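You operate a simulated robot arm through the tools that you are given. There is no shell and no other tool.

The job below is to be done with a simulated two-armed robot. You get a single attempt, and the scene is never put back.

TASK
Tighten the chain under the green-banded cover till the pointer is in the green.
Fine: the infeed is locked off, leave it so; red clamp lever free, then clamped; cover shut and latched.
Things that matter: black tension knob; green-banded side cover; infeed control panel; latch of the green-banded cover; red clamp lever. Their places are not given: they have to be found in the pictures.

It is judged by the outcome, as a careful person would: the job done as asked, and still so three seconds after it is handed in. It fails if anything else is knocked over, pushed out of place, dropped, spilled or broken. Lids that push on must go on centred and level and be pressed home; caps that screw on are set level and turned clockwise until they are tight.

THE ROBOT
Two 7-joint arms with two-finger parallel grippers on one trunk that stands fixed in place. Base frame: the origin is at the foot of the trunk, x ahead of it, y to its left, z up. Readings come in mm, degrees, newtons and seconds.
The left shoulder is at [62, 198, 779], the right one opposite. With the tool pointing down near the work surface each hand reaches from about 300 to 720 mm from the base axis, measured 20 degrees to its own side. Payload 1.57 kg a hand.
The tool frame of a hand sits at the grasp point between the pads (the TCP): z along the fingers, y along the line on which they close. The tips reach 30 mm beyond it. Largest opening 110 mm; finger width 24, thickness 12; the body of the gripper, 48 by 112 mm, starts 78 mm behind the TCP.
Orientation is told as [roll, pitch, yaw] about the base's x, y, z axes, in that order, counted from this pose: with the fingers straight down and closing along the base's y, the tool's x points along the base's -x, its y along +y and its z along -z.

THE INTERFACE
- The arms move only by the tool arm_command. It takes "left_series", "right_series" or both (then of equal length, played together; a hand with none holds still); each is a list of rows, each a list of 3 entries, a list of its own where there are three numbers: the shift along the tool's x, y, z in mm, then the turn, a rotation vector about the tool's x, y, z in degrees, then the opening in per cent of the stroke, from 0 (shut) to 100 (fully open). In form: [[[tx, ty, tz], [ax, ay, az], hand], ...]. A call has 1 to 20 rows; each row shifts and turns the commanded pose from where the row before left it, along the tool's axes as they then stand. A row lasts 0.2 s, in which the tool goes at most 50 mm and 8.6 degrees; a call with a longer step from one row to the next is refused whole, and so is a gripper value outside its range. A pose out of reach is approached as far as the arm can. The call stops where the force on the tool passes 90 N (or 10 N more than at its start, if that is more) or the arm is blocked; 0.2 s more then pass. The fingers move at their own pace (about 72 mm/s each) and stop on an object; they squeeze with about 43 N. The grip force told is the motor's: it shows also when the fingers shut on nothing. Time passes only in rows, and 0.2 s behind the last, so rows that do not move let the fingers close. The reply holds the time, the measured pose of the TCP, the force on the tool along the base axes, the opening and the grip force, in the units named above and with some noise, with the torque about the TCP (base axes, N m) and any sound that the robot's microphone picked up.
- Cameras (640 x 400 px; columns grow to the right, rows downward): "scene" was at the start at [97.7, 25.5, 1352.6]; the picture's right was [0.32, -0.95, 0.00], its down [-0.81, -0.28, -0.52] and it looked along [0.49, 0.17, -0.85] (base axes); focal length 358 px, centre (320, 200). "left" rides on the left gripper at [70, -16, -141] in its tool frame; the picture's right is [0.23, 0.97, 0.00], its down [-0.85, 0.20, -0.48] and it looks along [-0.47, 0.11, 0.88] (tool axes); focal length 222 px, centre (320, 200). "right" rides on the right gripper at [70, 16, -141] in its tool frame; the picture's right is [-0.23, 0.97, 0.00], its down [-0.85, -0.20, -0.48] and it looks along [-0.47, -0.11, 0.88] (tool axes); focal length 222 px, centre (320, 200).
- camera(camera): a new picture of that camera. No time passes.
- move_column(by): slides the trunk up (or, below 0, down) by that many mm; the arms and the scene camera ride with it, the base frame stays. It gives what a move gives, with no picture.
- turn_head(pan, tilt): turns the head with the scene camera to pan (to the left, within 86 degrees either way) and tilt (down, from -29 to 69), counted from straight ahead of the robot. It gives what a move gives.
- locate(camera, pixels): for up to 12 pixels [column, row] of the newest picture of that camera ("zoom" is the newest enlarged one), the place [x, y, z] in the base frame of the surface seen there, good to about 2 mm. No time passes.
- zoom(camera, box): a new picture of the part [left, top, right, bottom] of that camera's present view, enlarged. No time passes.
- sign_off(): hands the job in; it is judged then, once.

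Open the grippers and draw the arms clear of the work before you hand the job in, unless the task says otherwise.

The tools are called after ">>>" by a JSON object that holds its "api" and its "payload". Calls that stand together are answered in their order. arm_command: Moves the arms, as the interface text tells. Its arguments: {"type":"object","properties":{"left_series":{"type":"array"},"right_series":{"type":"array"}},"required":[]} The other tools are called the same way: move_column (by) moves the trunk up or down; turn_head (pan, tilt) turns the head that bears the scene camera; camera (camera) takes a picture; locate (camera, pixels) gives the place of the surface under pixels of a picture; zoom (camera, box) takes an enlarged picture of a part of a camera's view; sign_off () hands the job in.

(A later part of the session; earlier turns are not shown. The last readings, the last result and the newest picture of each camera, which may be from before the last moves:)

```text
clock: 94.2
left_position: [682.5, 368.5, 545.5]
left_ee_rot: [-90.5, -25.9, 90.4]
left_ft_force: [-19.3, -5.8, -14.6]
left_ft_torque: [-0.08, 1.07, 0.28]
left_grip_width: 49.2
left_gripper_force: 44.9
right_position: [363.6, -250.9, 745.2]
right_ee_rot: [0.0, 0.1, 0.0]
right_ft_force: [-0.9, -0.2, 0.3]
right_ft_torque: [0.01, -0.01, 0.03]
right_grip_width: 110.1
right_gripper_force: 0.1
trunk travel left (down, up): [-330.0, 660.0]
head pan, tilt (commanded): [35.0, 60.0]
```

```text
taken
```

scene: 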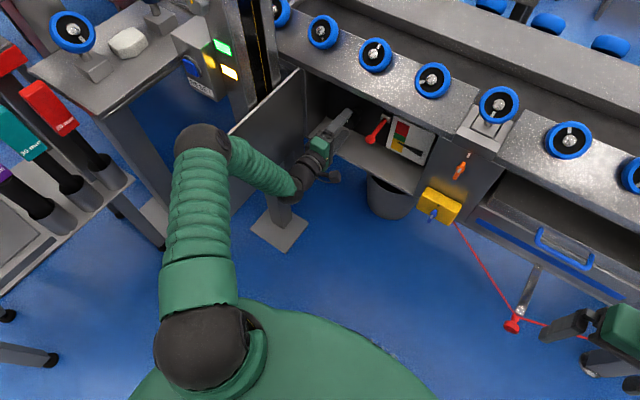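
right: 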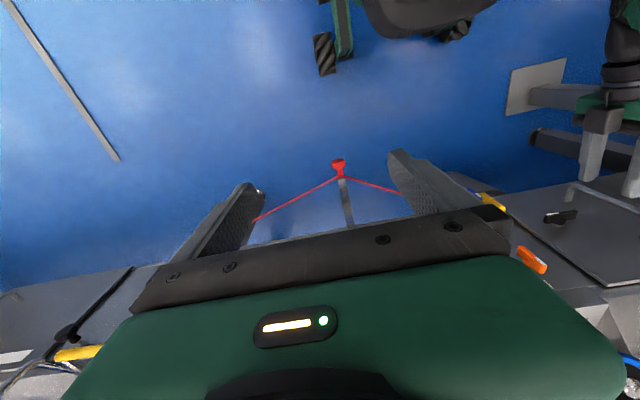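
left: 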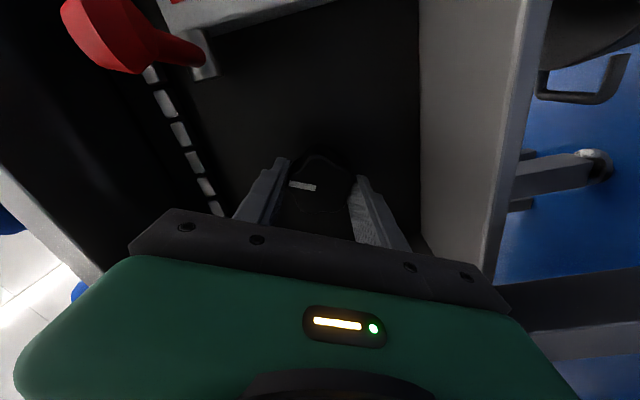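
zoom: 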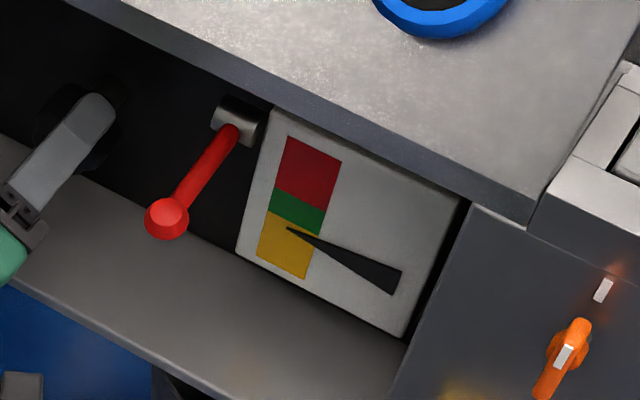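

The knob turned with the hand and the pointer tip rose slightly (zoom row 231→228). Right direction; I continue clockwise another 64°.

>>> {"api": "arm_command", "payload": {"left_series": [[[0, 0, 0], [0, 0, 8], 20], [[0, 0, 0], [0, 0, 8], 20], [[0, 0, 0], [0, 0, 8], 20], [[0, 0, 0], [0, 0, 8], 20], [[0, 0, 0], [0, 0, 8], 20], [[0, 0, 0], [0, 0, 8], 20], [[0, 0, 0], [0, 0, 8], 20], [[0, 0, 0], [0, 0, 8], 20], [[0, 0, 0], [0, 0, 0], 20]]}}

>>> {"api": "zoom", "payload": {"camera": "scene", "box": [360, 90, 450, 180]}}

>>> {"api": "camera", "payload": {"camera": "scene"}}

```text
clock: 96.2
left_position: [682.6, 369.2, 545.8]
left_ee_rot: [-170.1, -89.3, 170.1]
left_ft_force: [-14.7, 1.1, -16.2]
left_ft_torque: [0.11, 0.35, -0.55]
left_grip_width: 49.4
left_gripper_force: 44.9
right_position: [364.3, -250.1, 745.5]
right_ee_rot: [-0.1, 0.0, 0.0]
right_ft_force: [-0.4, 0.4, -0.8]
right_ft_torque: [0.02, 0.0, 0.02]
right_grip_width: 109.9
right_gripper_force: 0.1
trunk travel left (down, up): [-330.0, 660.0]
head pan, tilt (commanded): [35.0, 60.0]
```

```text
4.44 times, centred on (405, 135) of scene
```

zoom: 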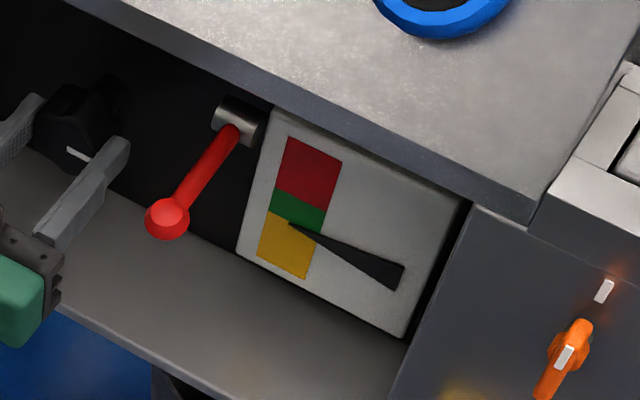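

```text
taken
```

scene: 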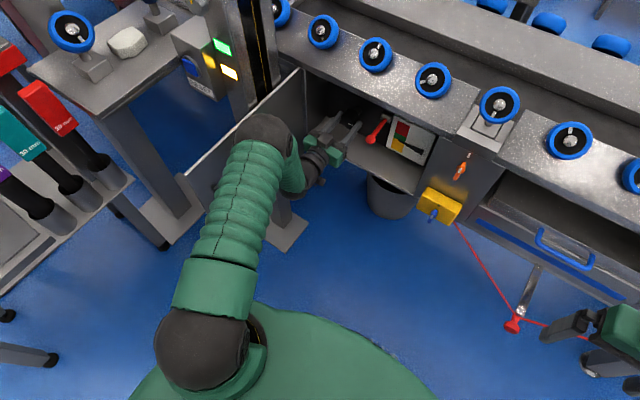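

The tip has risen to row 224, at the green/yellow border. I continue clockwise 48° more.

>>> {"api": "arm_command", "payload": {"left_series": [[[0, 0, 0], [0, 0, 8], 20], [[0, 0, 0], [0, 0, 8], 20], [[0, 0, 0], [0, 0, 8], 20], [[0, 0, 0], [0, 0, 8], 20], [[0, 0, 0], [0, 0, 8], 20], [[0, 0, 0], [0, 0, 8], 20], [[0, 0, 0], [0, 0, 0], 20]]}}

>>> {"api": "zoom", "payload": {"camera": "scene", "box": [360, 90, 450, 180]}}

>>> {"api": "camera", "payload": {"camera": "scene"}}

```text
clock: 97.8
left_position: [683.7, 369.9, 545.6]
left_ee_rot: [90.9, -42.2, -90.5]
left_ft_force: [-11.5, 3.6, -17.1]
left_ft_torque: [0.1, 0.89, -0.71]
left_grip_width: 49.4
left_gripper_force: 45.0
right_position: [363.7, -250.7, 745.6]
right_ee_rot: [-0.1, 0.0, 0.0]
right_ft_force: [0.2, 1.0, 0.4]
right_ft_torque: [0.0, 0.02, -0.02]
right_grip_width: 109.8
right_gripper_force: 0.0
trunk travel left (down, up): [-330.0, 660.0]
head pan, tilt (commanded): [35.0, 60.0]
```

```text
4.44 times, centred on (405, 135) of scene
```

zoom: 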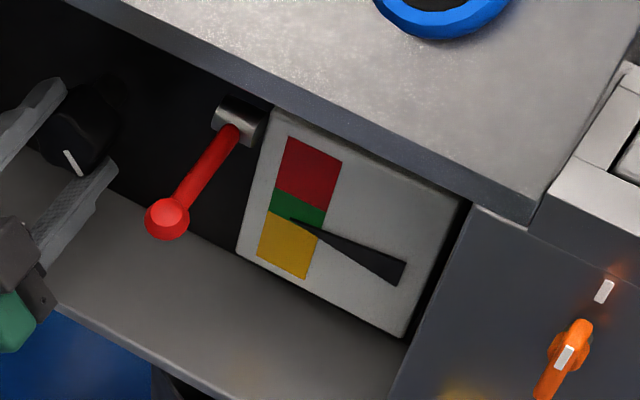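

```text
taken
```

scene: 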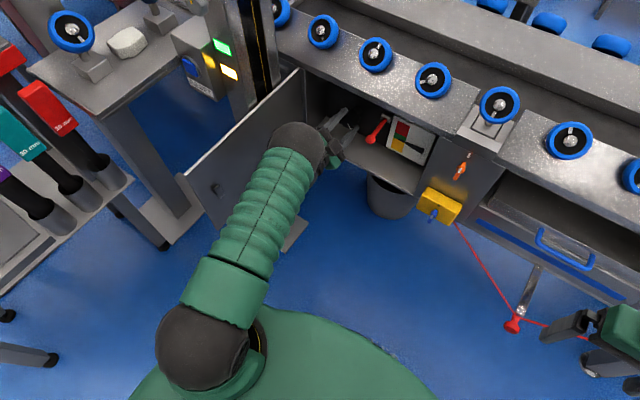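

The tip (row 217) is now just inside the green. To bring it to the middle (row ≈207) I turn on 24° and check the wrist's remaining range.

>>> {"api": "arm_command", "payload": {"left_series": [[[0, 0, 0], [0, 0, 8], 20], [[0, 0, 0], [0, 0, 8], 20], [[0, 0, 0], [0, 0, 8], 20], [[0, 0, 0], [0, 0, 0], 20]]}}

>>> {"api": "zoom", "payload": {"camera": "scene", "box": [380, 105, 440, 165]}}

>>> {"api": "camera", "payload": {"camera": "scene"}}

```text
clock: 98.8
left_position: [683.0, 368.1, 546.9]
left_ee_rot: [90.7, -18.1, -90.2]
left_ft_force: [-10.4, 5.2, -14.1]
left_ft_torque: [0.08, 1.01, -0.9]
left_grip_width: 49.6
left_gripper_force: 45.1
right_position: [364.0, -250.1, 746.3]
right_ee_rot: [-0.1, 0.0, 0.1]
right_ft_force: [-0.8, 0.2, -0.6]
right_ft_torque: [-0.01, 0.01, 0.01]
right_grip_width: 109.8
right_gripper_force: 0.1
trunk travel left (down, up): [-330.0, 660.0]
head pan, tilt (commanded): [35.0, 60.0]
```

```text
6.67 times, centred on (410, 135) of scene
```

zoom: 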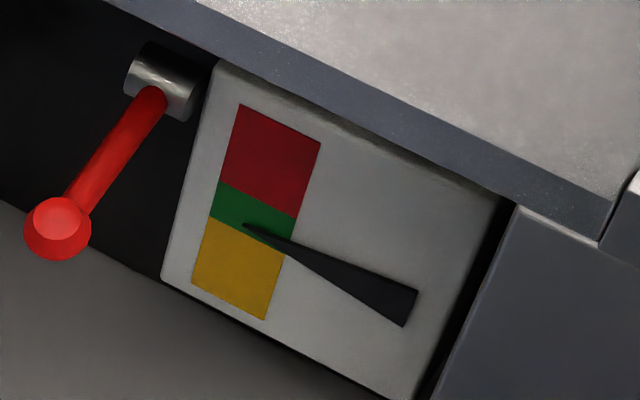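

```text
taken
```

scene: 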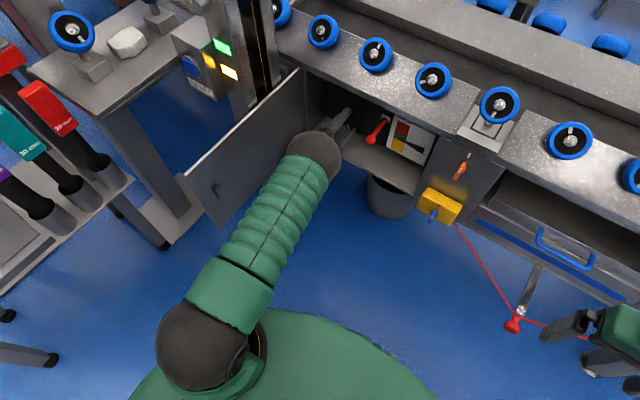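

The tip (243,224 in this zoom) is about a quarter of the way up the green (192–235 there). I want the middle, about 60° more, so I release, withdraw, wind the wrist back and re-grip; first check the pointer holds when I let go.

>>> {"api": "arm_command", "payload": {"left_series": [[[0, 0, 0], [0, 0, 0], 50], [[0, 0, 0], [0, 0, 0], 70], [[0, 0, 0], [0, 0, 0], 70], [[0, 0, -20], [0, 0, 0], 70], [[0, 0, -25], [0, 0, 0], 70], [[0, 0, 0], [0, 0, 0], 70]]}}

>>> {"api": "zoom", "payload": {"camera": "scene", "box": [380, 105, 440, 165]}}

>>> {"api": "camera", "payload": {"camera": "left"}}

```text
clock: 100.2
left_position: [636.4, 367.9, 548.1]
left_ee_rot: [90.9, -18.1, -90.1]
left_ft_force: [-0.2, -0.2, 0.8]
left_ft_torque: [0.03, 0.04, 0.01]
left_grip_width: 77.3
left_gripper_force: 0.0
right_position: [363.0, -251.2, 745.2]
right_ee_rot: [-0.1, 0.0, -0.1]
right_ft_force: [-0.6, 0.0, 0.8]
right_ft_torque: [-0.02, -0.03, -0.01]
right_grip_width: 110.1
right_gripper_force: 0.1
trunk travel left (down, up): [-330.0, 660.0]
head pan, tilt (commanded): [35.0, 60.0]
```

```text
6.67 times, centred on (410, 135) of scene
```

zoom: 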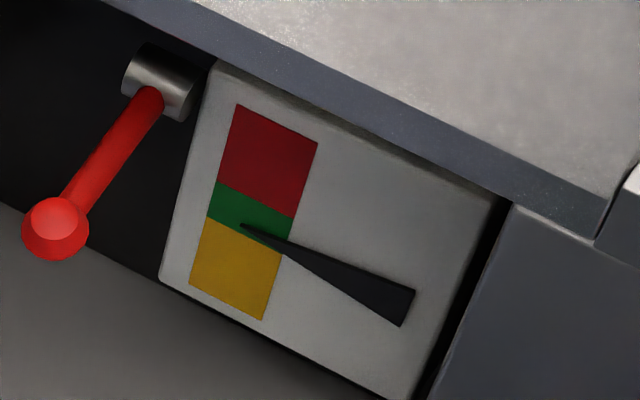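

```text
taken
```

left: 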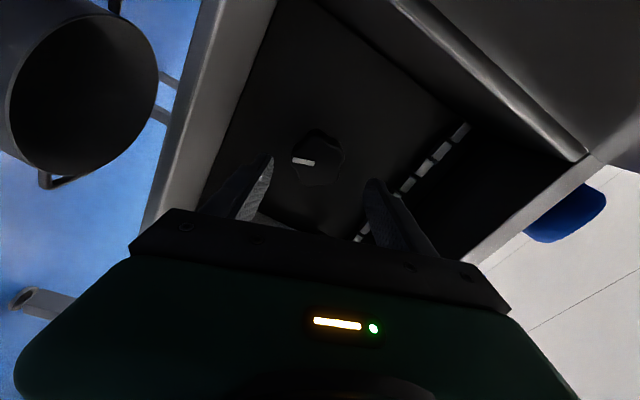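

The pointer holds when released. I wind the wrist back by about −130°.

>>> {"api": "arm_command", "payload": {"left_series": [[[0, 0, -10], [0, 0, -8.2], 70], [[0, 0, 0], [0, 0, -8.2], 70], [[0, 0, 0], [0, 0, -8.2], 70], [[0, 0, 0], [0, 0, -8.2], 70], [[0, 0, 0], [0, 0, -8.2], 70], [[0, 0, 0], [0, 0, -8.2], 70], [[0, 0, 0], [0, 0, -8.2], 70], [[0, 0, 0], [0, 0, -8.2], 70], [[0, 0, 0], [0, 0, -8.2], 70], [[0, 0, 0], [0, 0, -8.2], 70], [[0, 0, 0], [0, 0, -8.2], 70], [[0, 0, 0], [0, 0, -8.2], 70], [[0, 0, 0], [0, 0, -8.2], 70], [[0, 0, 0], [0, 0, -8.2], 70], [[0, 0, 0], [0, 0, -8.2], 70], [[0, 0, 0], [0, 0, -8.2], 70], [[0, 0, 0], [0, 0, 0], 70]]}}

>>> {"api": "camera", "payload": {"camera": "left"}}

>>> {"api": "camera", "payload": {"camera": "scene"}}

```text
clock: 103.8
left_position: [627.1, 368.8, 546.1]
left_ee_rot: [-91.0, -30.5, 90.6]
left_ft_force: [0.3, -0.6, -0.4]
left_ft_torque: [-0.01, -0.02, -0.03]
left_grip_width: 76.9
left_gripper_force: 0.0
right_position: [363.1, -252.3, 746.3]
right_ee_rot: [0.0, 0.0, 0.0]
right_ft_force: [0.1, -0.2, -0.2]
right_ft_torque: [-0.01, -0.03, -0.02]
right_grip_width: 110.2
right_gripper_force: 0.1
trunk travel left (down, up): [-330.0, 660.0]
head pan, tilt (commanded): [35.0, 60.0]
```

```text
taken
```

left: 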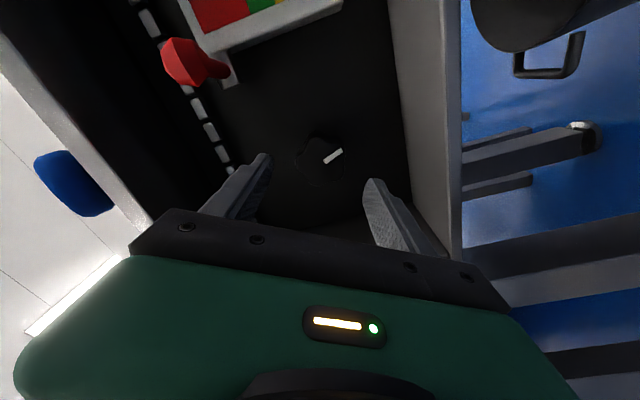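

```text
taken
```

scene: 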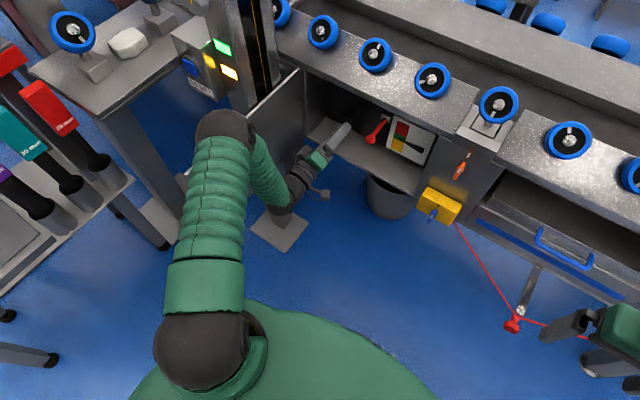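

Knob centred between the fingers again. I advance 56 mm, close on it and turn 24° clockwise.

>>> {"api": "arm_command", "payload": {"left_series": [[[0, 0, 20], [0, 0, 0], 70], [[0, 0, 20], [0, 0, 0], 70], [[0, 0, 16], [0, 0, 0], 70], [[0, 0, 0], [0, 0, 0], 50], [[0, 0, 0], [0, 0, 0], 30], [[0, 0, 0], [0, 0, 0], 20], [[0, 0, 0], [0, 0, 0], 20], [[0, 0, 0], [0, 0, 8], 20], [[0, 0, 0], [0, 0, 8], 20], [[0, 0, 0], [0, 0, 8], 20], [[0, 0, 0], [0, 0, 0], 20]]}}

>>> {"api": "zoom", "payload": {"camera": "scene", "box": [380, 105, 440, 165]}}

```text
clock: 106.2
left_position: [684.7, 369.1, 545.4]
left_ee_rot: [-91.3, -54.7, 91.2]
left_ft_force: [3.8, 4.7, -5.3]
left_ft_torque: [0.03, 0.5, 0.54]
left_grip_width: 51.4
left_gripper_force: 44.4
right_position: [364.5, -250.7, 745.4]
right_ee_rot: [0.0, -0.1, 0.1]
right_ft_force: [0.5, -0.3, 0.5]
right_ft_torque: [-0.02, -0.02, -0.01]
right_grip_width: 109.7
right_gripper_force: 0.0
trunk travel left (down, up): [-330.0, 660.0]
head pan, tilt (commanded): [35.0, 60.0]
```

```text
6.67 times, centred on (410, 135) of scene
```

zoom: 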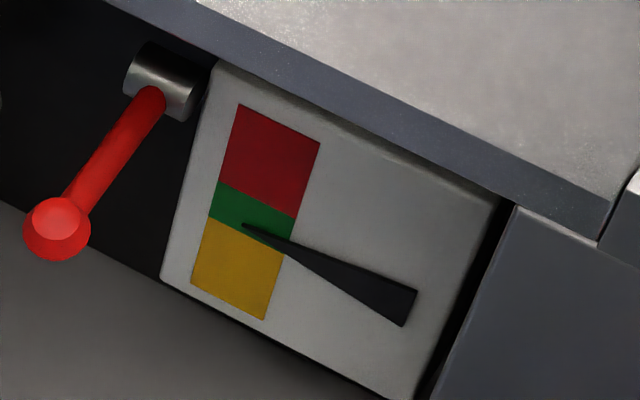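

Little change yet; I turn another 32° and check that the knob follows the fingers.

>>> {"api": "arm_command", "payload": {"left_series": [[[0, 0, 0], [0, 0, 8], 20], [[0, 0, 0], [0, 0, 8], 20], [[0, 0, 0], [0, 0, 8], 20], [[0, 0, 0], [0, 0, 8], 20], [[0, 0, 0], [0, 0, 0], 20]]}}

>>> {"api": "zoom", "payload": {"camera": "scene", "box": [380, 105, 440, 165]}}

>>> {"api": "camera", "payload": {"camera": "left"}}

```text
clock: 107.4
left_position: [685.1, 369.3, 546.6]
left_ee_rot: [-101.8, -86.6, 102.1]
left_ft_force: [-0.2, 3.5, -10.3]
left_ft_torque: [0.1, -0.08, -0.95]
left_grip_width: 51.4
left_gripper_force: 45.8
right_position: [363.6, -250.8, 745.4]
right_ee_rot: [-0.1, -0.1, -0.1]
right_ft_force: [0.4, 0.7, 0.0]
right_ft_torque: [0.01, 0.01, -0.02]
right_grip_width: 110.0
right_gripper_force: 0.0
trunk travel left (down, up): [-330.0, 660.0]
head pan, tilt (commanded): [35.0, 60.0]
```

```text
6.67 times, centred on (410, 135) of scene
```

zoom: 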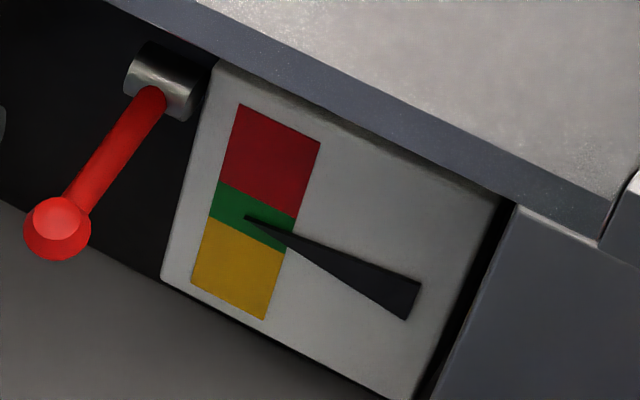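

```text
taken
```

left: 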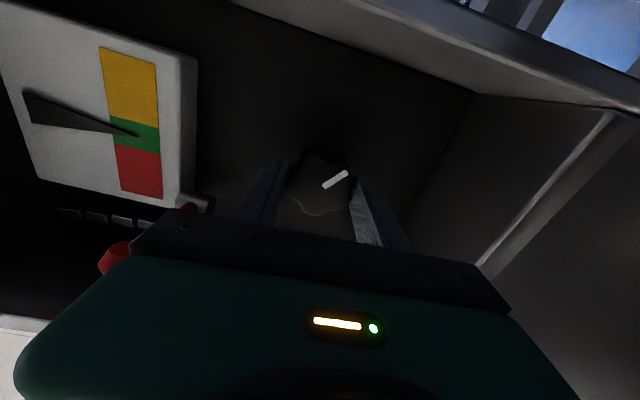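

The tip is now in the middle of the green in both views (scene zoom (246,217) of 194–236; left view too). I release the knob, withdraw, and wind the wrist back to −90° with fingers closed for the lever.

>>> {"api": "arm_command", "payload": {"left_series": [[[0, 0, 0], [0, 0, 0], 50], [[0, 0, 0], [0, 0, 0], 70], [[0, 0, 0], [0, 0, 0], 70], [[0, 0, -20], [0, 0, 0], 70], [[0, 0, -25], [0, 0, 0], 70], [[0, 0, -25], [0, 0, 0], 70], [[0, 0, 0], [0, 0, -7.9], 50], [[0, 0, 0], [0, 0, -7.9], 20], [[0, 0, 0], [0, 0, -7.9], 0], [[0, 0, 0], [0, 0, -7.9], 0], [[0, 0, 0], [0, 0, -7.9], 0], [[0, 0, 0], [0, 0, -7.9], 0], [[0, 0, 0], [0, 0, -7.9], 0], [[0, 0, 0], [0, 0, -7.9], 0], [[0, 0, 0], [0, 0, -7.9], 0], [[0, 0, 0], [0, 0, -7.9], 0], [[0, 0, 0], [0, 0, -7.6], 0], [[0, 0, 0], [0, 0, 0], 0]]}}

>>> {"api": "zoom", "payload": {"camera": "scene", "box": [380, 105, 440, 165]}}

>>> {"api": "camera", "payload": {"camera": "left"}}

```text
clock: 111.2
left_position: [612.5, 369.3, 546.1]
left_ee_rot: [-90.9, 0.1, 90.1]
left_ft_force: [0.7, 0.6, -0.2]
left_ft_torque: [-0.03, 0.0, 0.01]
left_grip_width: 0.0
left_gripper_force: 21.0
right_position: [363.4, -251.1, 745.5]
right_ee_rot: [0.0, 0.0, 0.0]
right_ft_force: [0.0, 0.6, 0.0]
right_ft_torque: [-0.01, 0.03, 0.0]
right_grip_width: 110.2
right_gripper_force: 0.1
trunk travel left (down, up): [-330.0, 660.0]
head pan, tilt (commanded): [35.0, 60.0]
```

```text
6.67 times, centred on (410, 135) of scene
```

zoom: 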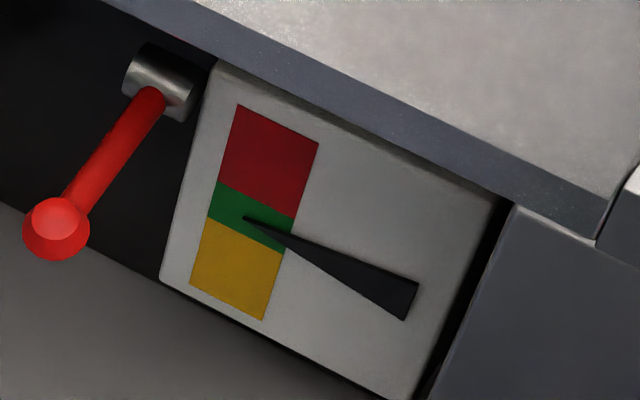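

```text
taken
```

left: 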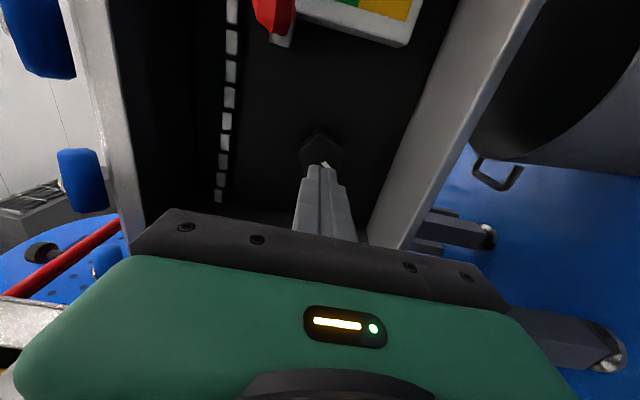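

The pointer stays mid-green after release. I bring the closed fingers above the extended lever: back, up to z≈645, across to y≈271, then forward over the rod.

>>> {"api": "arm_command", "payload": {"left_series": [[[0, 0, -26], [0, 0, 0], 0], [[0, 0, -26], [0, 0, 0], 0], [[24.5, -24.7, 0], [0, 0, 0], 0], [[24.5, -24.7, 0], [0, 0, 0], 0], [[24.5, -24.7, 0], [0, 0, 0], 0], [[24.5, -24.7, 0], [0, 0, 0], 0], [[0, 0, 22.5], [0, 0, 0], 0], [[0, 0, 22.5], [0, 0, 0], 0], [[0, 0, 22.5], [0, 0, 0], 0], [[0, 0, 22.5], [0, 0, 0], 0], [[0, 0, 0], [0, 0, 0], 0]]}}

>>> {"api": "camera", "payload": {"camera": "left"}}

>>> {"api": "zoom", "payload": {"camera": "scene", "box": [300, 80, 460, 220]}}

```text
clock: 113.6
left_position: [650.2, 270.5, 644.8]
left_ee_rot: [-90.8, 0.0, 90.2]
left_ft_force: [0.4, -1.0, 0.1]
left_ft_torque: [-0.01, -0.01, 0.02]
left_grip_width: 0.0
left_gripper_force: 21.5
right_position: [362.7, -251.2, 745.4]
right_ee_rot: [-0.1, 0.1, 0.0]
right_ft_force: [-1.1, -0.9, -0.1]
right_ft_torque: [0.06, 0.01, 0.0]
right_grip_width: 110.0
right_gripper_force: 0.1
trunk travel left (down, up): [-330.0, 660.0]
head pan, tilt (commanded): [35.0, 60.0]
```

```text
taken
```

left: 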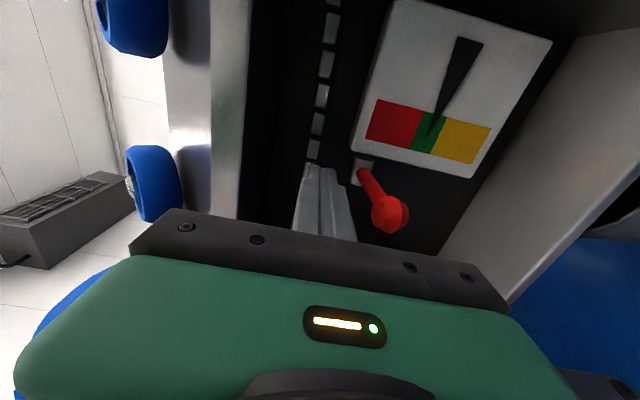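

```text
2.86 times, centred on (380, 150) of scene
```

zoom: 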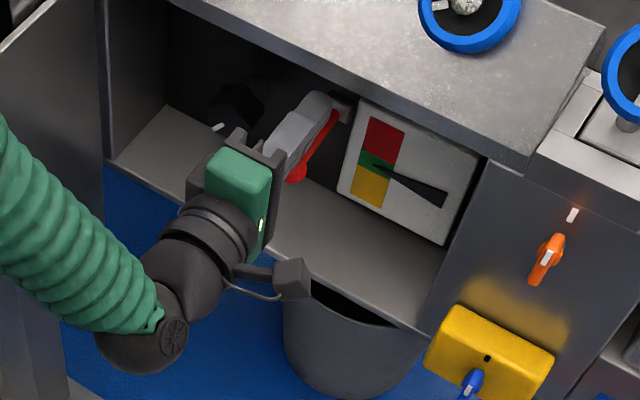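

The fingertips are above the lever rod, and this view confirms the pointer in the green. I press straight down in small steps.

>>> {"api": "arm_command", "payload": {"left_series": [[[0, 8, 0], [0, 0, 0], 0], [[0, 8, 0], [0, 0, 0], 0], [[0, 8, 0], [0, 0, 0], 0], [[0, 8, 0], [0, 0, 0], 0], [[0, 0, 0], [0, 0, 0], 0]]}}

>>> {"api": "zoom", "payload": {"camera": "scene", "box": [300, 80, 460, 220]}}

```text
clock: 114.8
left_position: [649.1, 270.5, 613.7]
left_ee_rot: [-90.8, -0.1, 90.1]
left_ft_force: [-0.1, -0.8, 2.7]
left_ft_torque: [0.0, 0.06, -0.01]
left_grip_width: 0.0
left_gripper_force: 21.4
right_position: [363.9, -252.3, 746.5]
right_ee_rot: [0.0, -0.2, -0.1]
right_ft_force: [0.6, -0.5, 0.1]
right_ft_torque: [-0.01, 0.01, -0.04]
right_grip_width: 110.0
right_gripper_force: 0.1
trunk travel left (down, up): [-330.0, 660.0]
head pan, tilt (commanded): [35.0, 60.0]
```

```text
2.86 times, centred on (380, 150) of scene
```

zoom: 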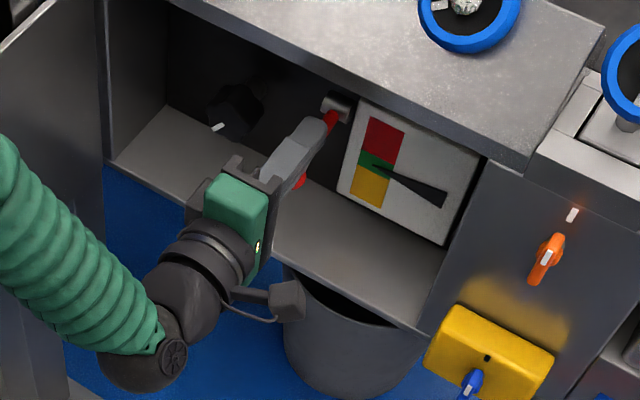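

The lever is going down with it, hardly any force. I press on down to z≈575.

>>> {"api": "arm_command", "payload": {"left_series": [[[0, 8, 0], [0, 0, 0], 0], [[0, 8, 0], [0, 0, 0], 0], [[0, 8, 0], [0, 0, 0], 0], [[0, 8, 0], [0, 0, 0], 0], [[0, 8, 0], [0, 0, 0], 0], [[0, 0, 0], [0, 0, 0], 0]]}}

>>> {"api": "zoom", "payload": {"camera": "scene", "box": [300, 80, 460, 220]}}

>>> {"api": "camera", "payload": {"camera": "left"}}

```text
clock: 116.2
left_position: [652.3, 270.4, 573.7]
left_ee_rot: [-90.7, -0.1, 90.2]
left_ft_force: [0.3, -1.3, -0.7]
left_ft_torque: [0.02, 0.0, 0.01]
left_grip_width: 0.0
left_gripper_force: 21.2
right_position: [363.5, -250.8, 745.2]
right_ee_rot: [0.0, 0.0, 0.0]
right_ft_force: [0.6, 0.6, -0.6]
right_ft_torque: [0.03, -0.02, 0.0]
right_grip_width: 109.9
right_gripper_force: 0.1
trunk travel left (down, up): [-330.0, 660.0]
head pan, tilt (commanded): [35.0, 60.0]
```

```text
2.86 times, centred on (380, 150) of scene
```

zoom: 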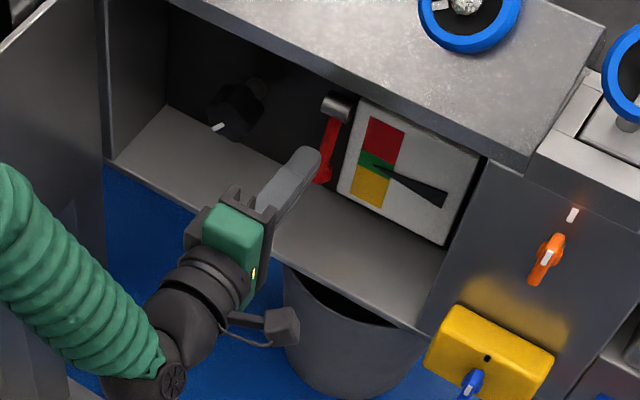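

```text
taken
```

left: 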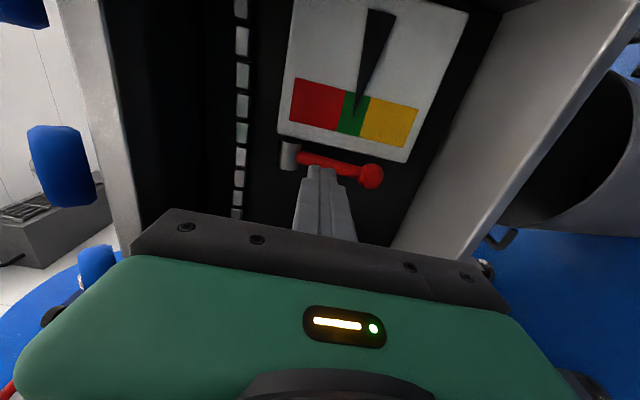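

The lever swung down ahead of the fingers. I locate its ball to see how far from the clamped place it is.

>>> {"api": "locate", "payload": {"camera": "left", "pixels": [[371, 176], [366, 172], [350, 168], [335, 164], [320, 160], [293, 156]]}}

>>> {"api": "zoom", "payload": {"camera": "left", "box": [270, 60, 430, 200]}}

```text
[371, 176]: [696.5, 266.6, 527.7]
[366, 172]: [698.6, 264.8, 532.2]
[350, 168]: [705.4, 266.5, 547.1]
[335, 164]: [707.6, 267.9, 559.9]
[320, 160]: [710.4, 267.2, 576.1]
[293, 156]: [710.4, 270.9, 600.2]
```

```text
2.86 times, centred on (350, 130) of left
```

zoom: 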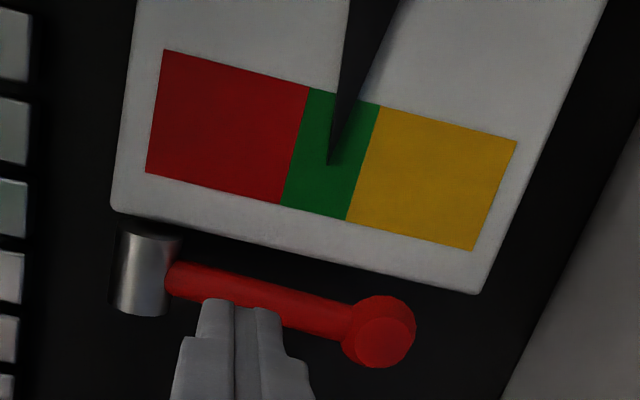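

The ball is back at (696.5,267,528), essentially its original clamped place (694.8,266,528). I press it home firmly with the fingertips to be sure: down to z≈531, then forward onto the ball until resistance.

>>> {"api": "arm_command", "payload": {"left_series": [[[3, 20, -3], [0, 0, 0], 0], [[0, 22, 0], [0, 0, 0], 0], [[0, 0, 6], [0, 0, 0], 0], [[0, 0, 5], [0, 0, 0], 0], [[0, 0, 5], [0, 0, 0], 0], [[0, 0, 4], [0, 0, 0], 0], [[0, 0, 4], [0, 0, 0], 0], [[0, 0, 3], [0, 0, 0], 0], [[0, 0, 0], [0, 0, 0], 0]]}}

>>> {"api": "camera", "payload": {"camera": "left"}}

>>> {"api": "zoom", "payload": {"camera": "scene", "box": [360, 90, 440, 170]}}

```text
clock: 118.0
left_position: [666.9, 268.4, 531.7]
left_ee_rot: [-90.5, -0.1, 90.2]
left_ft_force: [-70.0, 5.8, 21.7]
left_ft_torque: [-0.05, -0.3, 0.29]
left_grip_width: 0.1
left_gripper_force: 21.3
right_position: [358.9, -253.4, 748.3]
right_ee_rot: [0.0, -0.6, -0.1]
right_ft_force: [-0.5, -0.3, -0.2]
right_ft_torque: [-0.02, 0.0, -0.01]
right_grip_width: 110.3
right_gripper_force: 0.1
trunk travel left (down, up): [-330.0, 660.0]
head pan, tilt (commanded): [35.0, 60.0]
stopped in row 8 (left hand): the force on the tool passed its limit at 95 N (the readings are from after the stop); the commanded pose is now the measured one
```

```text
taken
```

left: 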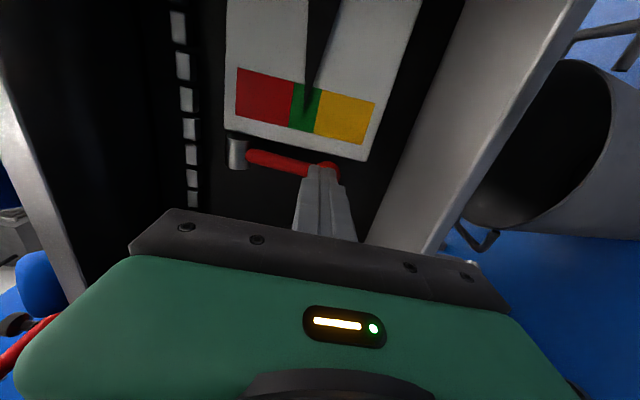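

```text
5.00 times, centred on (400, 130) of scene
```

zoom: 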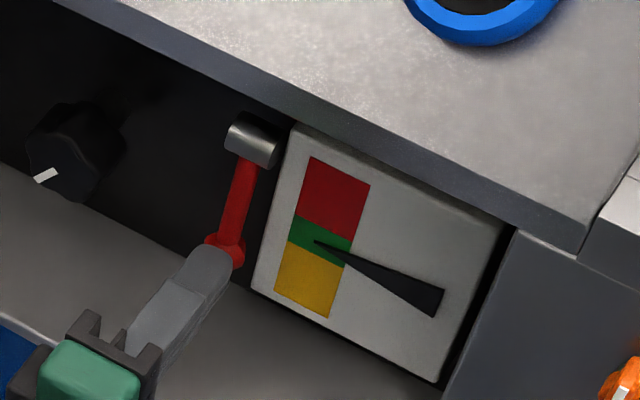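

The lever is hard against its stop (95 N), so it is clamped, and the pointer tip stays mid-green. I withdraw the hand and go back to the pose in front of the opening.

>>> {"api": "arm_command", "payload": {"left_series": [[[0, 0, -20], [0, 0, 0], 0], [[0, 0, -25], [0, 0, 0], 0], [[0, 0, -25], [0, 0, 0], 0], [[0, 0, -25], [0, 0, 0], 0], [[-2, -20, -15], [0, 0, 0], 0], [[-2, -20, -15], [0, 0, 0], 0], [[-2, -20, -9], [0, 0, 0], 0], [[-2, -16, -9], [0, 0, 0], 0], [[0, 0, 0], [0, 0, 0], 0]]}}

>>> {"api": "camera", "payload": {"camera": "left"}}

>>> {"api": "zoom", "payload": {"camera": "left", "box": [270, 0, 450, 180]}}

>>> {"api": "zoom", "payload": {"camera": "scene", "box": [360, 90, 440, 170]}}

```text
clock: 120.0
left_position: [529.5, 277.0, 602.6]
left_ee_rot: [-90.1, 0.0, 90.0]
left_ft_force: [0.2, 0.2, 0.1]
left_ft_torque: [0.0, -0.01, 0.0]
left_grip_width: 0.1
left_gripper_force: 21.2
right_position: [364.1, -252.5, 745.8]
right_ee_rot: [0.0, 0.0, -0.1]
right_ft_force: [-0.5, 0.1, -0.3]
right_ft_torque: [-0.01, -0.01, 0.0]
right_grip_width: 110.0
right_gripper_force: 0.1
trunk travel left (down, up): [-330.0, 660.0]
head pan, tilt (commanded): [35.0, 60.0]
```

```text
taken
```

left: 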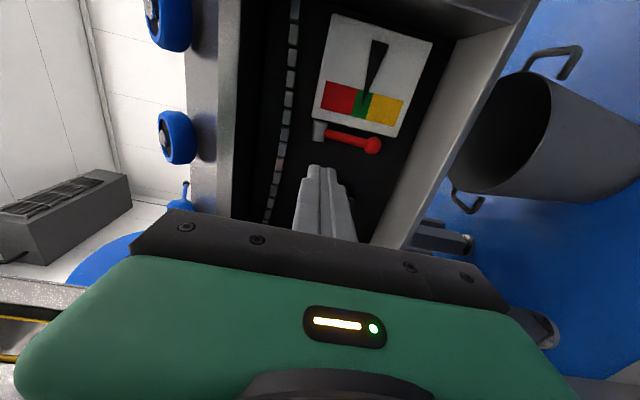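

```text
2.22 times, centred on (360, 90) of left
```

zoom: 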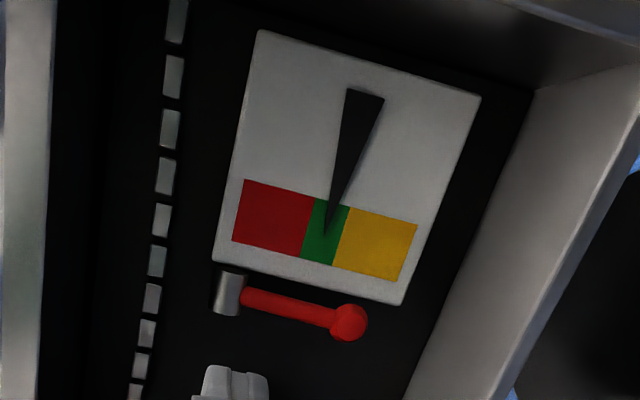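

```text
5.00 times, centred on (400, 130) of scene
```

zoom: 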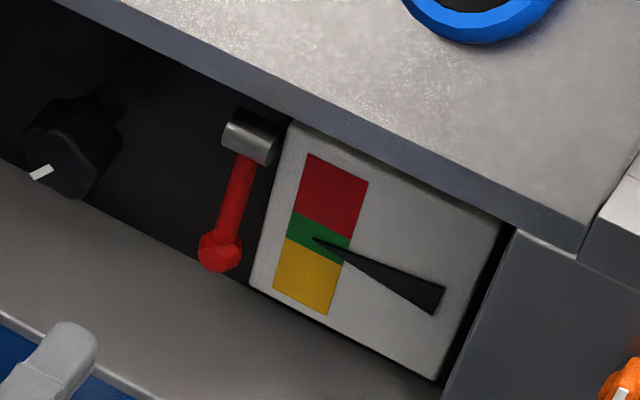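

Pointer mid-green, lever down and clamped. Now to close the cover: I raise the trunk 190 mm so the hand clears the door top, and yaw/tip the hand down again.

>>> {"api": "move_column", "payload": {"by": 190}}

>>> {"api": "arm_command", "payload": {"left_series": [[[-5, 0, -2], [0, 6.8, 0], 0], [[-5, 0, -4], [0, 6.8, 0], 0], [[-5, 0, -6], [0, 6.8, 0], 0], [[-5, 0, -7], [0, 6.8, 0], 0], [[-5, 0, -7], [0, 6.8, 0], 0], [[0, 0, 0], [-7.8, 0, 0], 0], [[0, 0, 0], [-7.8, 0, 0], 0], [[0, 0, 0], [-7.8, 0, 0], 0], [[0, 0, 0], [-7.8, 0, 0], 0], [[0, 0, 0], [-7.8, 0, 0], 0], [[0, 0, 0], [-7.8, 0, 0], 0], [[0, 0, 0], [-7.8, 0, 0], 0], [[0, 0, 0], [-7.8, 0, 0], 0], [[0, 0, 0], [-7.8, 0, 0], 0], [[0, 0, 0], [0, 0, 0], 0]]}}

>>> {"api": "camera", "payload": {"camera": "scene"}}

>>> {"api": "camera", "payload": {"camera": "left"}}

```text
clock: 122.1
left_position: [529.7, 275.4, 791.3]
left_ee_rot: [-89.9, 0.1, 90.1]
left_ft_force: [0.1, -0.4, -0.6]
left_ft_torque: [-0.03, -0.03, 0.01]
left_grip_width: 0.0
left_gripper_force: 21.3
right_position: [364.6, -251.4, 934.7]
right_ee_rot: [0.0, 0.0, -0.2]
right_ft_force: [-0.2, 0.4, 1.0]
right_ft_torque: [-0.02, 0.04, -0.01]
right_grip_width: 110.0
right_gripper_force: 0.0
trunk travel left (down, up): [-520.0, 470.0]
head pan, tilt (commanded): [35.0, 60.0]
```

```text
clock: 125.3
left_position: [509.5, 305.2, 791.3]
left_ee_rot: [-19.9, -0.1, 56.0]
left_ft_force: [-0.3, 0.0, 0.0]
left_ft_torque: [-0.02, -0.01, 0.02]
left_grip_width: 0.0
left_gripper_force: 21.1
right_position: [364.2, -253.7, 935.1]
right_ee_rot: [0.0, -0.2, -0.1]
right_ft_force: [-0.3, 0.3, -0.9]
right_ft_torque: [0.03, 0.0, 0.03]
right_grip_width: 109.5
right_gripper_force: 0.1
trunk travel left (down, up): [-520.0, 470.0]
head pan, tilt (commanded): [35.0, 60.0]
```

```text
taken
```

scene: 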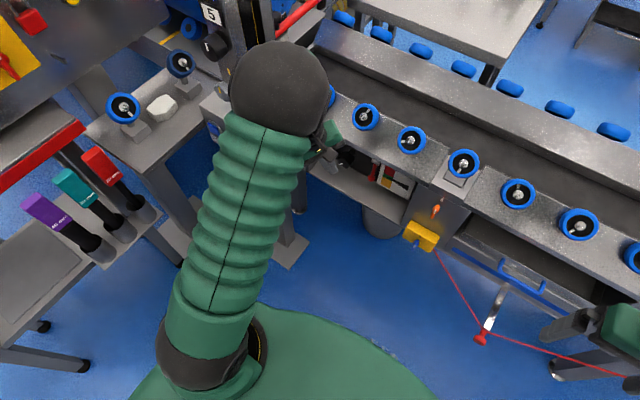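

```text
taken
```

left: 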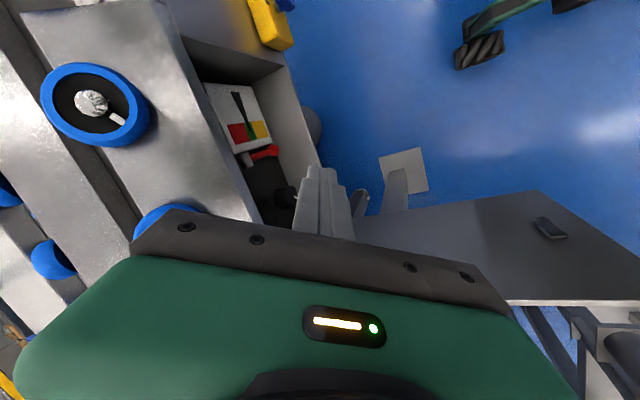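

Before crossing over the door to its outer side I check the elbow against the pillar.

>>> {"api": "locate", "payload": {"camera": "scene", "pixels": [[280, 85], [300, 60], [255, 60], [320, 85], [245, 30], [260, 20], [230, 60], [330, 140]]}}

>>> {"api": "locate", "payload": {"camera": "left", "pixels": [[545, 300], [600, 303], [500, 250], [400, 215], [548, 225]]}}

```text
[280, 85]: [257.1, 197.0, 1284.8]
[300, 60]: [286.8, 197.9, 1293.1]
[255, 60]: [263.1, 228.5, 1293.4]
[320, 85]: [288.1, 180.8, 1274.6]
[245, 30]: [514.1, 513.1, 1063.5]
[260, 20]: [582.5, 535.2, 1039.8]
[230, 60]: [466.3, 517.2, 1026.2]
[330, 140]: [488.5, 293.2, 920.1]
```

```text
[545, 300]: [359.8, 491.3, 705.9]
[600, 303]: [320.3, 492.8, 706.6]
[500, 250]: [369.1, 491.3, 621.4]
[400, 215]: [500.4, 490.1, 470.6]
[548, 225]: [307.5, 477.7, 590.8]
```

The elbow is well clear (265,205,1280), and the door's edge is at y≈491–493 (about 90° open). I carry the hand over the door's top to its outer side at about (335,535).

>>> {"api": "arm_command", "payload": {"left_series": [[[-11.6, 32.1, -11.6], [0, 0, 0], 0], [[-11.6, 32.1, -11.6], [0, 0, 0], 0], [[-11.6, 32.1, -11.6], [0, 0, 0], 0], [[-11.6, 32.1, -11.6], [0, 0, 0], 0], [[-11.6, 32.1, -11.6], [0, 0, 0], 0], [[-11.6, 32.1, -11.6], [0, 0, 0], 0], [[-11.6, 32.1, -11.6], [0, 0, 0], 0], [[-11.6, 32.1, -11.6], [0, 0, 0], 0], [[0, 0, 0], [-7, 0, 0], 0], [[0, 0, 0], [-7, 0, 0], 0], [[0, 0, 0], [-6, 0, 0], 0], [[0, 0, 0], [0, 0, 0], 0]]}}

>>> {"api": "camera", "payload": {"camera": "scene"}}

>>> {"api": "camera", "payload": {"camera": "left"}}

```text
clock: 127.9
left_position: [336.8, 537.2, 791.5]
left_ee_rot: [0.2, 0.1, 56.2]
left_ft_force: [-0.4, 0.6, -0.9]
left_ft_torque: [0.02, -0.01, -0.01]
left_grip_width: 0.2
left_gripper_force: 20.7
right_position: [364.1, -251.5, 936.8]
right_ee_rot: [-0.2, -0.1, -0.1]
right_ft_force: [0.0, -0.3, -0.7]
right_ft_torque: [-0.04, 0.01, 0.02]
right_grip_width: 110.1
right_gripper_force: 0.1
trunk travel left (down, up): [-520.0, 470.0]
head pan, tilt (commanded): [35.0, 60.0]
```

```text
taken
```

scene: 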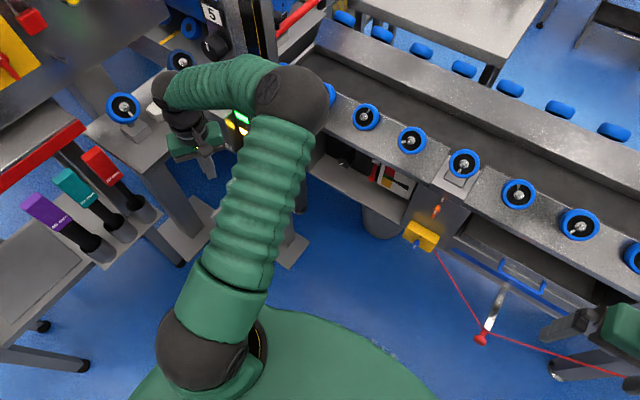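

```text
taken
```

left: 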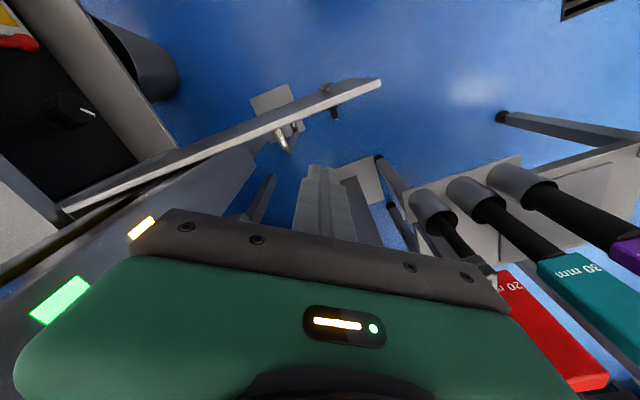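

The hand is outside the door now. I check the distance to the door's top edge and the handle before lowering.

>>> {"api": "locate", "payload": {"camera": "left", "pixels": [[375, 86], [330, 105], [280, 125], [200, 158], [285, 135], [290, 145], [320, 175], [380, 95]]}}

```text
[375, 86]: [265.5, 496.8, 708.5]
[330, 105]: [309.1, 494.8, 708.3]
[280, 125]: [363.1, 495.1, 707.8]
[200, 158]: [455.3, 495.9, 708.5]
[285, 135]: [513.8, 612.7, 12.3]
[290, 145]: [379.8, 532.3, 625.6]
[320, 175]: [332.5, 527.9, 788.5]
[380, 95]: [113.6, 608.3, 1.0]
```

The door's edge lies at y≈495 and the handle at (380,532,626), both clear of where the fingers go down. I lower the trunk 100 mm and start pushing the door shut along its arc (to about 70°).

>>> {"api": "move_column", "payload": {"by": -100}}

>>> {"api": "arm_command", "payload": {"left_series": [[[10.4, -7, 0], [0, 0, 0], 0], [[10.4, -7, 0], [0, 0, 0], 0], [[14.5, -10, 0], [0, 0, 0], 0], [[14.5, -10, 0], [0, 0, 0], 0], [[14.5, -10, 0], [0, 0, 0], 0], [[12.6, -12.4, 0], [0, 0, 0], 0], [[12.6, -12.4, 0], [0, 0, 0], 0], [[12.6, -12.4, 0], [0, 0, 0], 0], [[0, 0, 0], [0, 0, 0], 0]]}}

>>> {"api": "camera", "payload": {"camera": "left"}}

>>> {"api": "camera", "payload": {"camera": "scene"}}

```text
clock: 129.2
left_position: [337.3, 535.7, 691.5]
left_ee_rot: [0.1, 0.0, 56.2]
left_ft_force: [0.7, -1.1, -0.5]
left_ft_torque: [-0.01, 0.0, -0.01]
left_grip_width: 0.1
left_gripper_force: 21.3
right_position: [363.6, -250.6, 836.1]
right_ee_rot: [0.0, -0.1, -0.1]
right_ft_force: [0.4, 0.2, -0.2]
right_ft_torque: [0.0, 0.01, -0.04]
right_grip_width: 110.1
right_gripper_force: 0.1
trunk travel left (down, up): [-420.0, 570.0]
head pan, tilt (commanded): [35.0, 60.0]
```

```text
clock: 131.2
left_position: [346.0, 406.8, 691.9]
left_ee_rot: [0.1, 0.0, 55.9]
left_ft_force: [0.1, -0.3, 0.1]
left_ft_torque: [0.05, 0.01, -0.02]
left_grip_width: 0.0
left_gripper_force: 21.7
right_position: [363.8, -251.8, 835.2]
right_ee_rot: [0.0, -0.1, -0.1]
right_ft_force: [0.3, -0.1, 0.4]
right_ft_torque: [-0.04, 0.0, -0.02]
right_grip_width: 110.1
right_gripper_force: 0.1
trunk travel left (down, up): [-420.0, 570.0]
head pan, tilt (commanded): [35.0, 60.0]
```

```text
taken
```

left: 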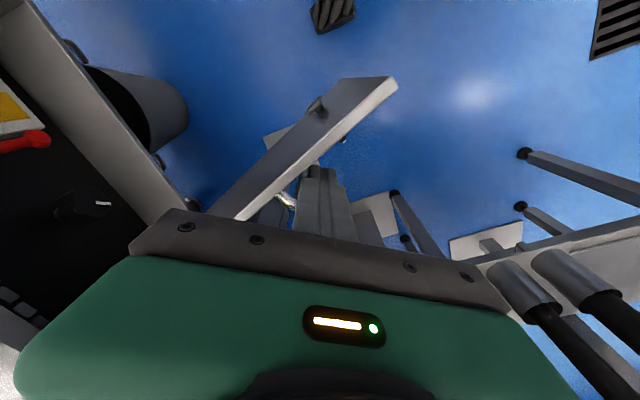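

```text
taken
```

scene: 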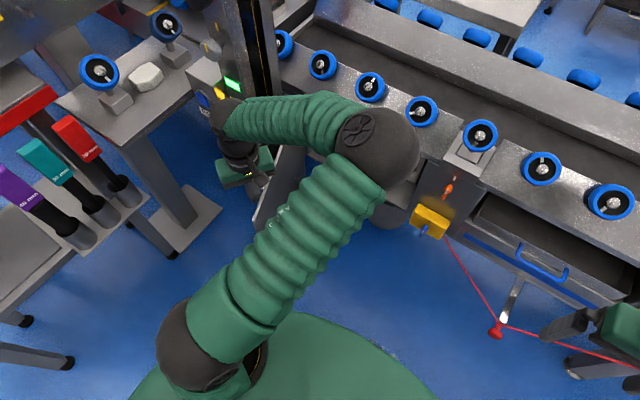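

The door follows. I keep pushing along the arc to about 50°, then 40°.

>>> {"api": "arm_command", "payload": {"left_series": [[[10.2, -14.4, 0], [0, 0, 0], 0], [[10.2, -14.4, 0], [0, 0, 0], 0], [[10.2, -14.4, 0], [0, 0, 0], 0], [[7.6, -16, 0], [0, 0, 0], 0], [[7.6, -16, 0], [0, 0, 0], 0], [[7.6, -16, 0], [0, 0, 0], 0], [[0, 0, 0], [0, 0, 0], 0]]}}

>>> {"api": "camera", "payload": {"camera": "left"}}

>>> {"api": "camera", "payload": {"camera": "scene"}}

```text
clock: 133.0
left_position: [378.2, 347.0, 693.6]
left_ee_rot: [-0.6, 0.1, 62.7]
left_ft_force: [-0.5, 1.0, 0.1]
left_ft_torque: [0.01, -0.02, 0.02]
left_grip_width: 0.0
left_gripper_force: 21.1
right_position: [363.1, -252.4, 834.9]
right_ee_rot: [0.0, -0.1, -0.1]
right_ft_force: [-0.1, -0.3, -0.7]
right_ft_torque: [-0.01, -0.01, -0.01]
right_grip_width: 110.2
right_gripper_force: 0.1
trunk travel left (down, up): [-420.0, 570.0]
head pan, tilt (commanded): [35.0, 60.0]
stopped in row 7 (left hand): the arm was blocked; the commanded pose is now the measured one
```

```text
taken
```

left: 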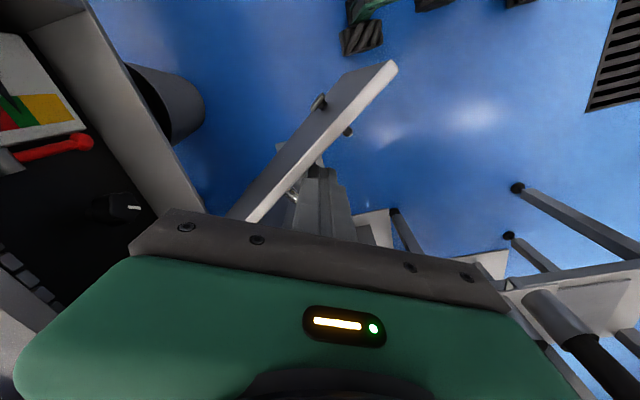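

```text
taken
```

scene: 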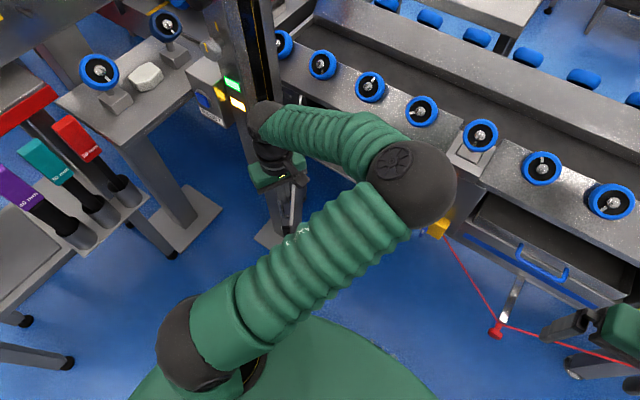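

The arm blocked at its own joint limit (no contact force), elbow swung right. Increasing the hand's yaw should bring the elbow back left; I back off the door 10 mm and yaw by +50°.

>>> {"api": "arm_command", "payload": {"left_series": [[[-5.7, 8.6, 0], [0, 0, 0], 0], [[0, 0, 0], [0, 0, -8.2], 0], [[0, 0, 0], [0, 0, -8.2], 0], [[0, 0, 0], [0, 0, -8.2], 0], [[0, 0, 0], [0, 0, -8.2], 0], [[0, 0, 0], [0, 0, -8.2], 0], [[0, 0, 0], [0, 0, -8.2], 0], [[0, 0, 0], [0, 0, 0], 0]]}}

>>> {"api": "camera", "payload": {"camera": "left"}}

>>> {"api": "camera", "payload": {"camera": "scene"}}

```text
clock: 134.0
left_position: [411.8, 345.3, 747.9]
left_ee_rot: [-14.6, 7.2, 84.4]
left_ft_force: [0.1, 0.3, -0.3]
left_ft_torque: [0.02, -0.02, 0.01]
left_grip_width: 0.0
left_gripper_force: 21.2
left hand out of reach, approached as far as the arm can: row 4, 5
right_position: [362.3, -253.1, 836.8]
right_ee_rot: [0.0, -0.2, 0.0]
right_ft_force: [0.2, -0.4, -0.2]
right_ft_torque: [0.01, 0.0, -0.03]
right_grip_width: 110.1
right_gripper_force: 0.0
trunk travel left (down, up): [-420.0, 570.0]
head pan, tilt (commanded): [35.0, 60.0]
stopped in row 5 (left hand): the arm was blocked; the commanded pose is now the measured one
```

```text
taken
```

left: 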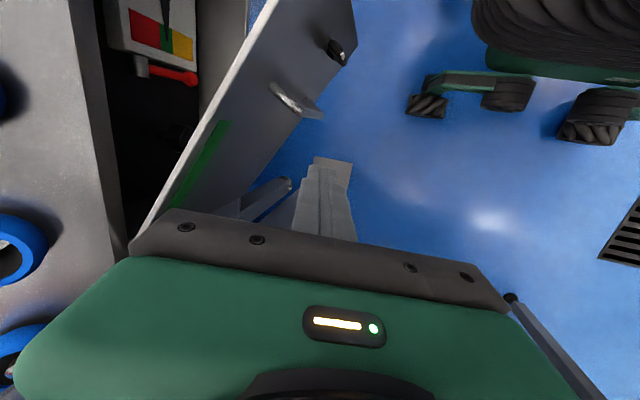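

```text
taken
```

scene: 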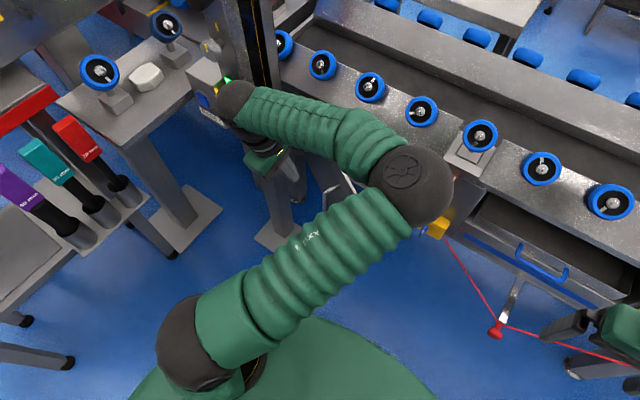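

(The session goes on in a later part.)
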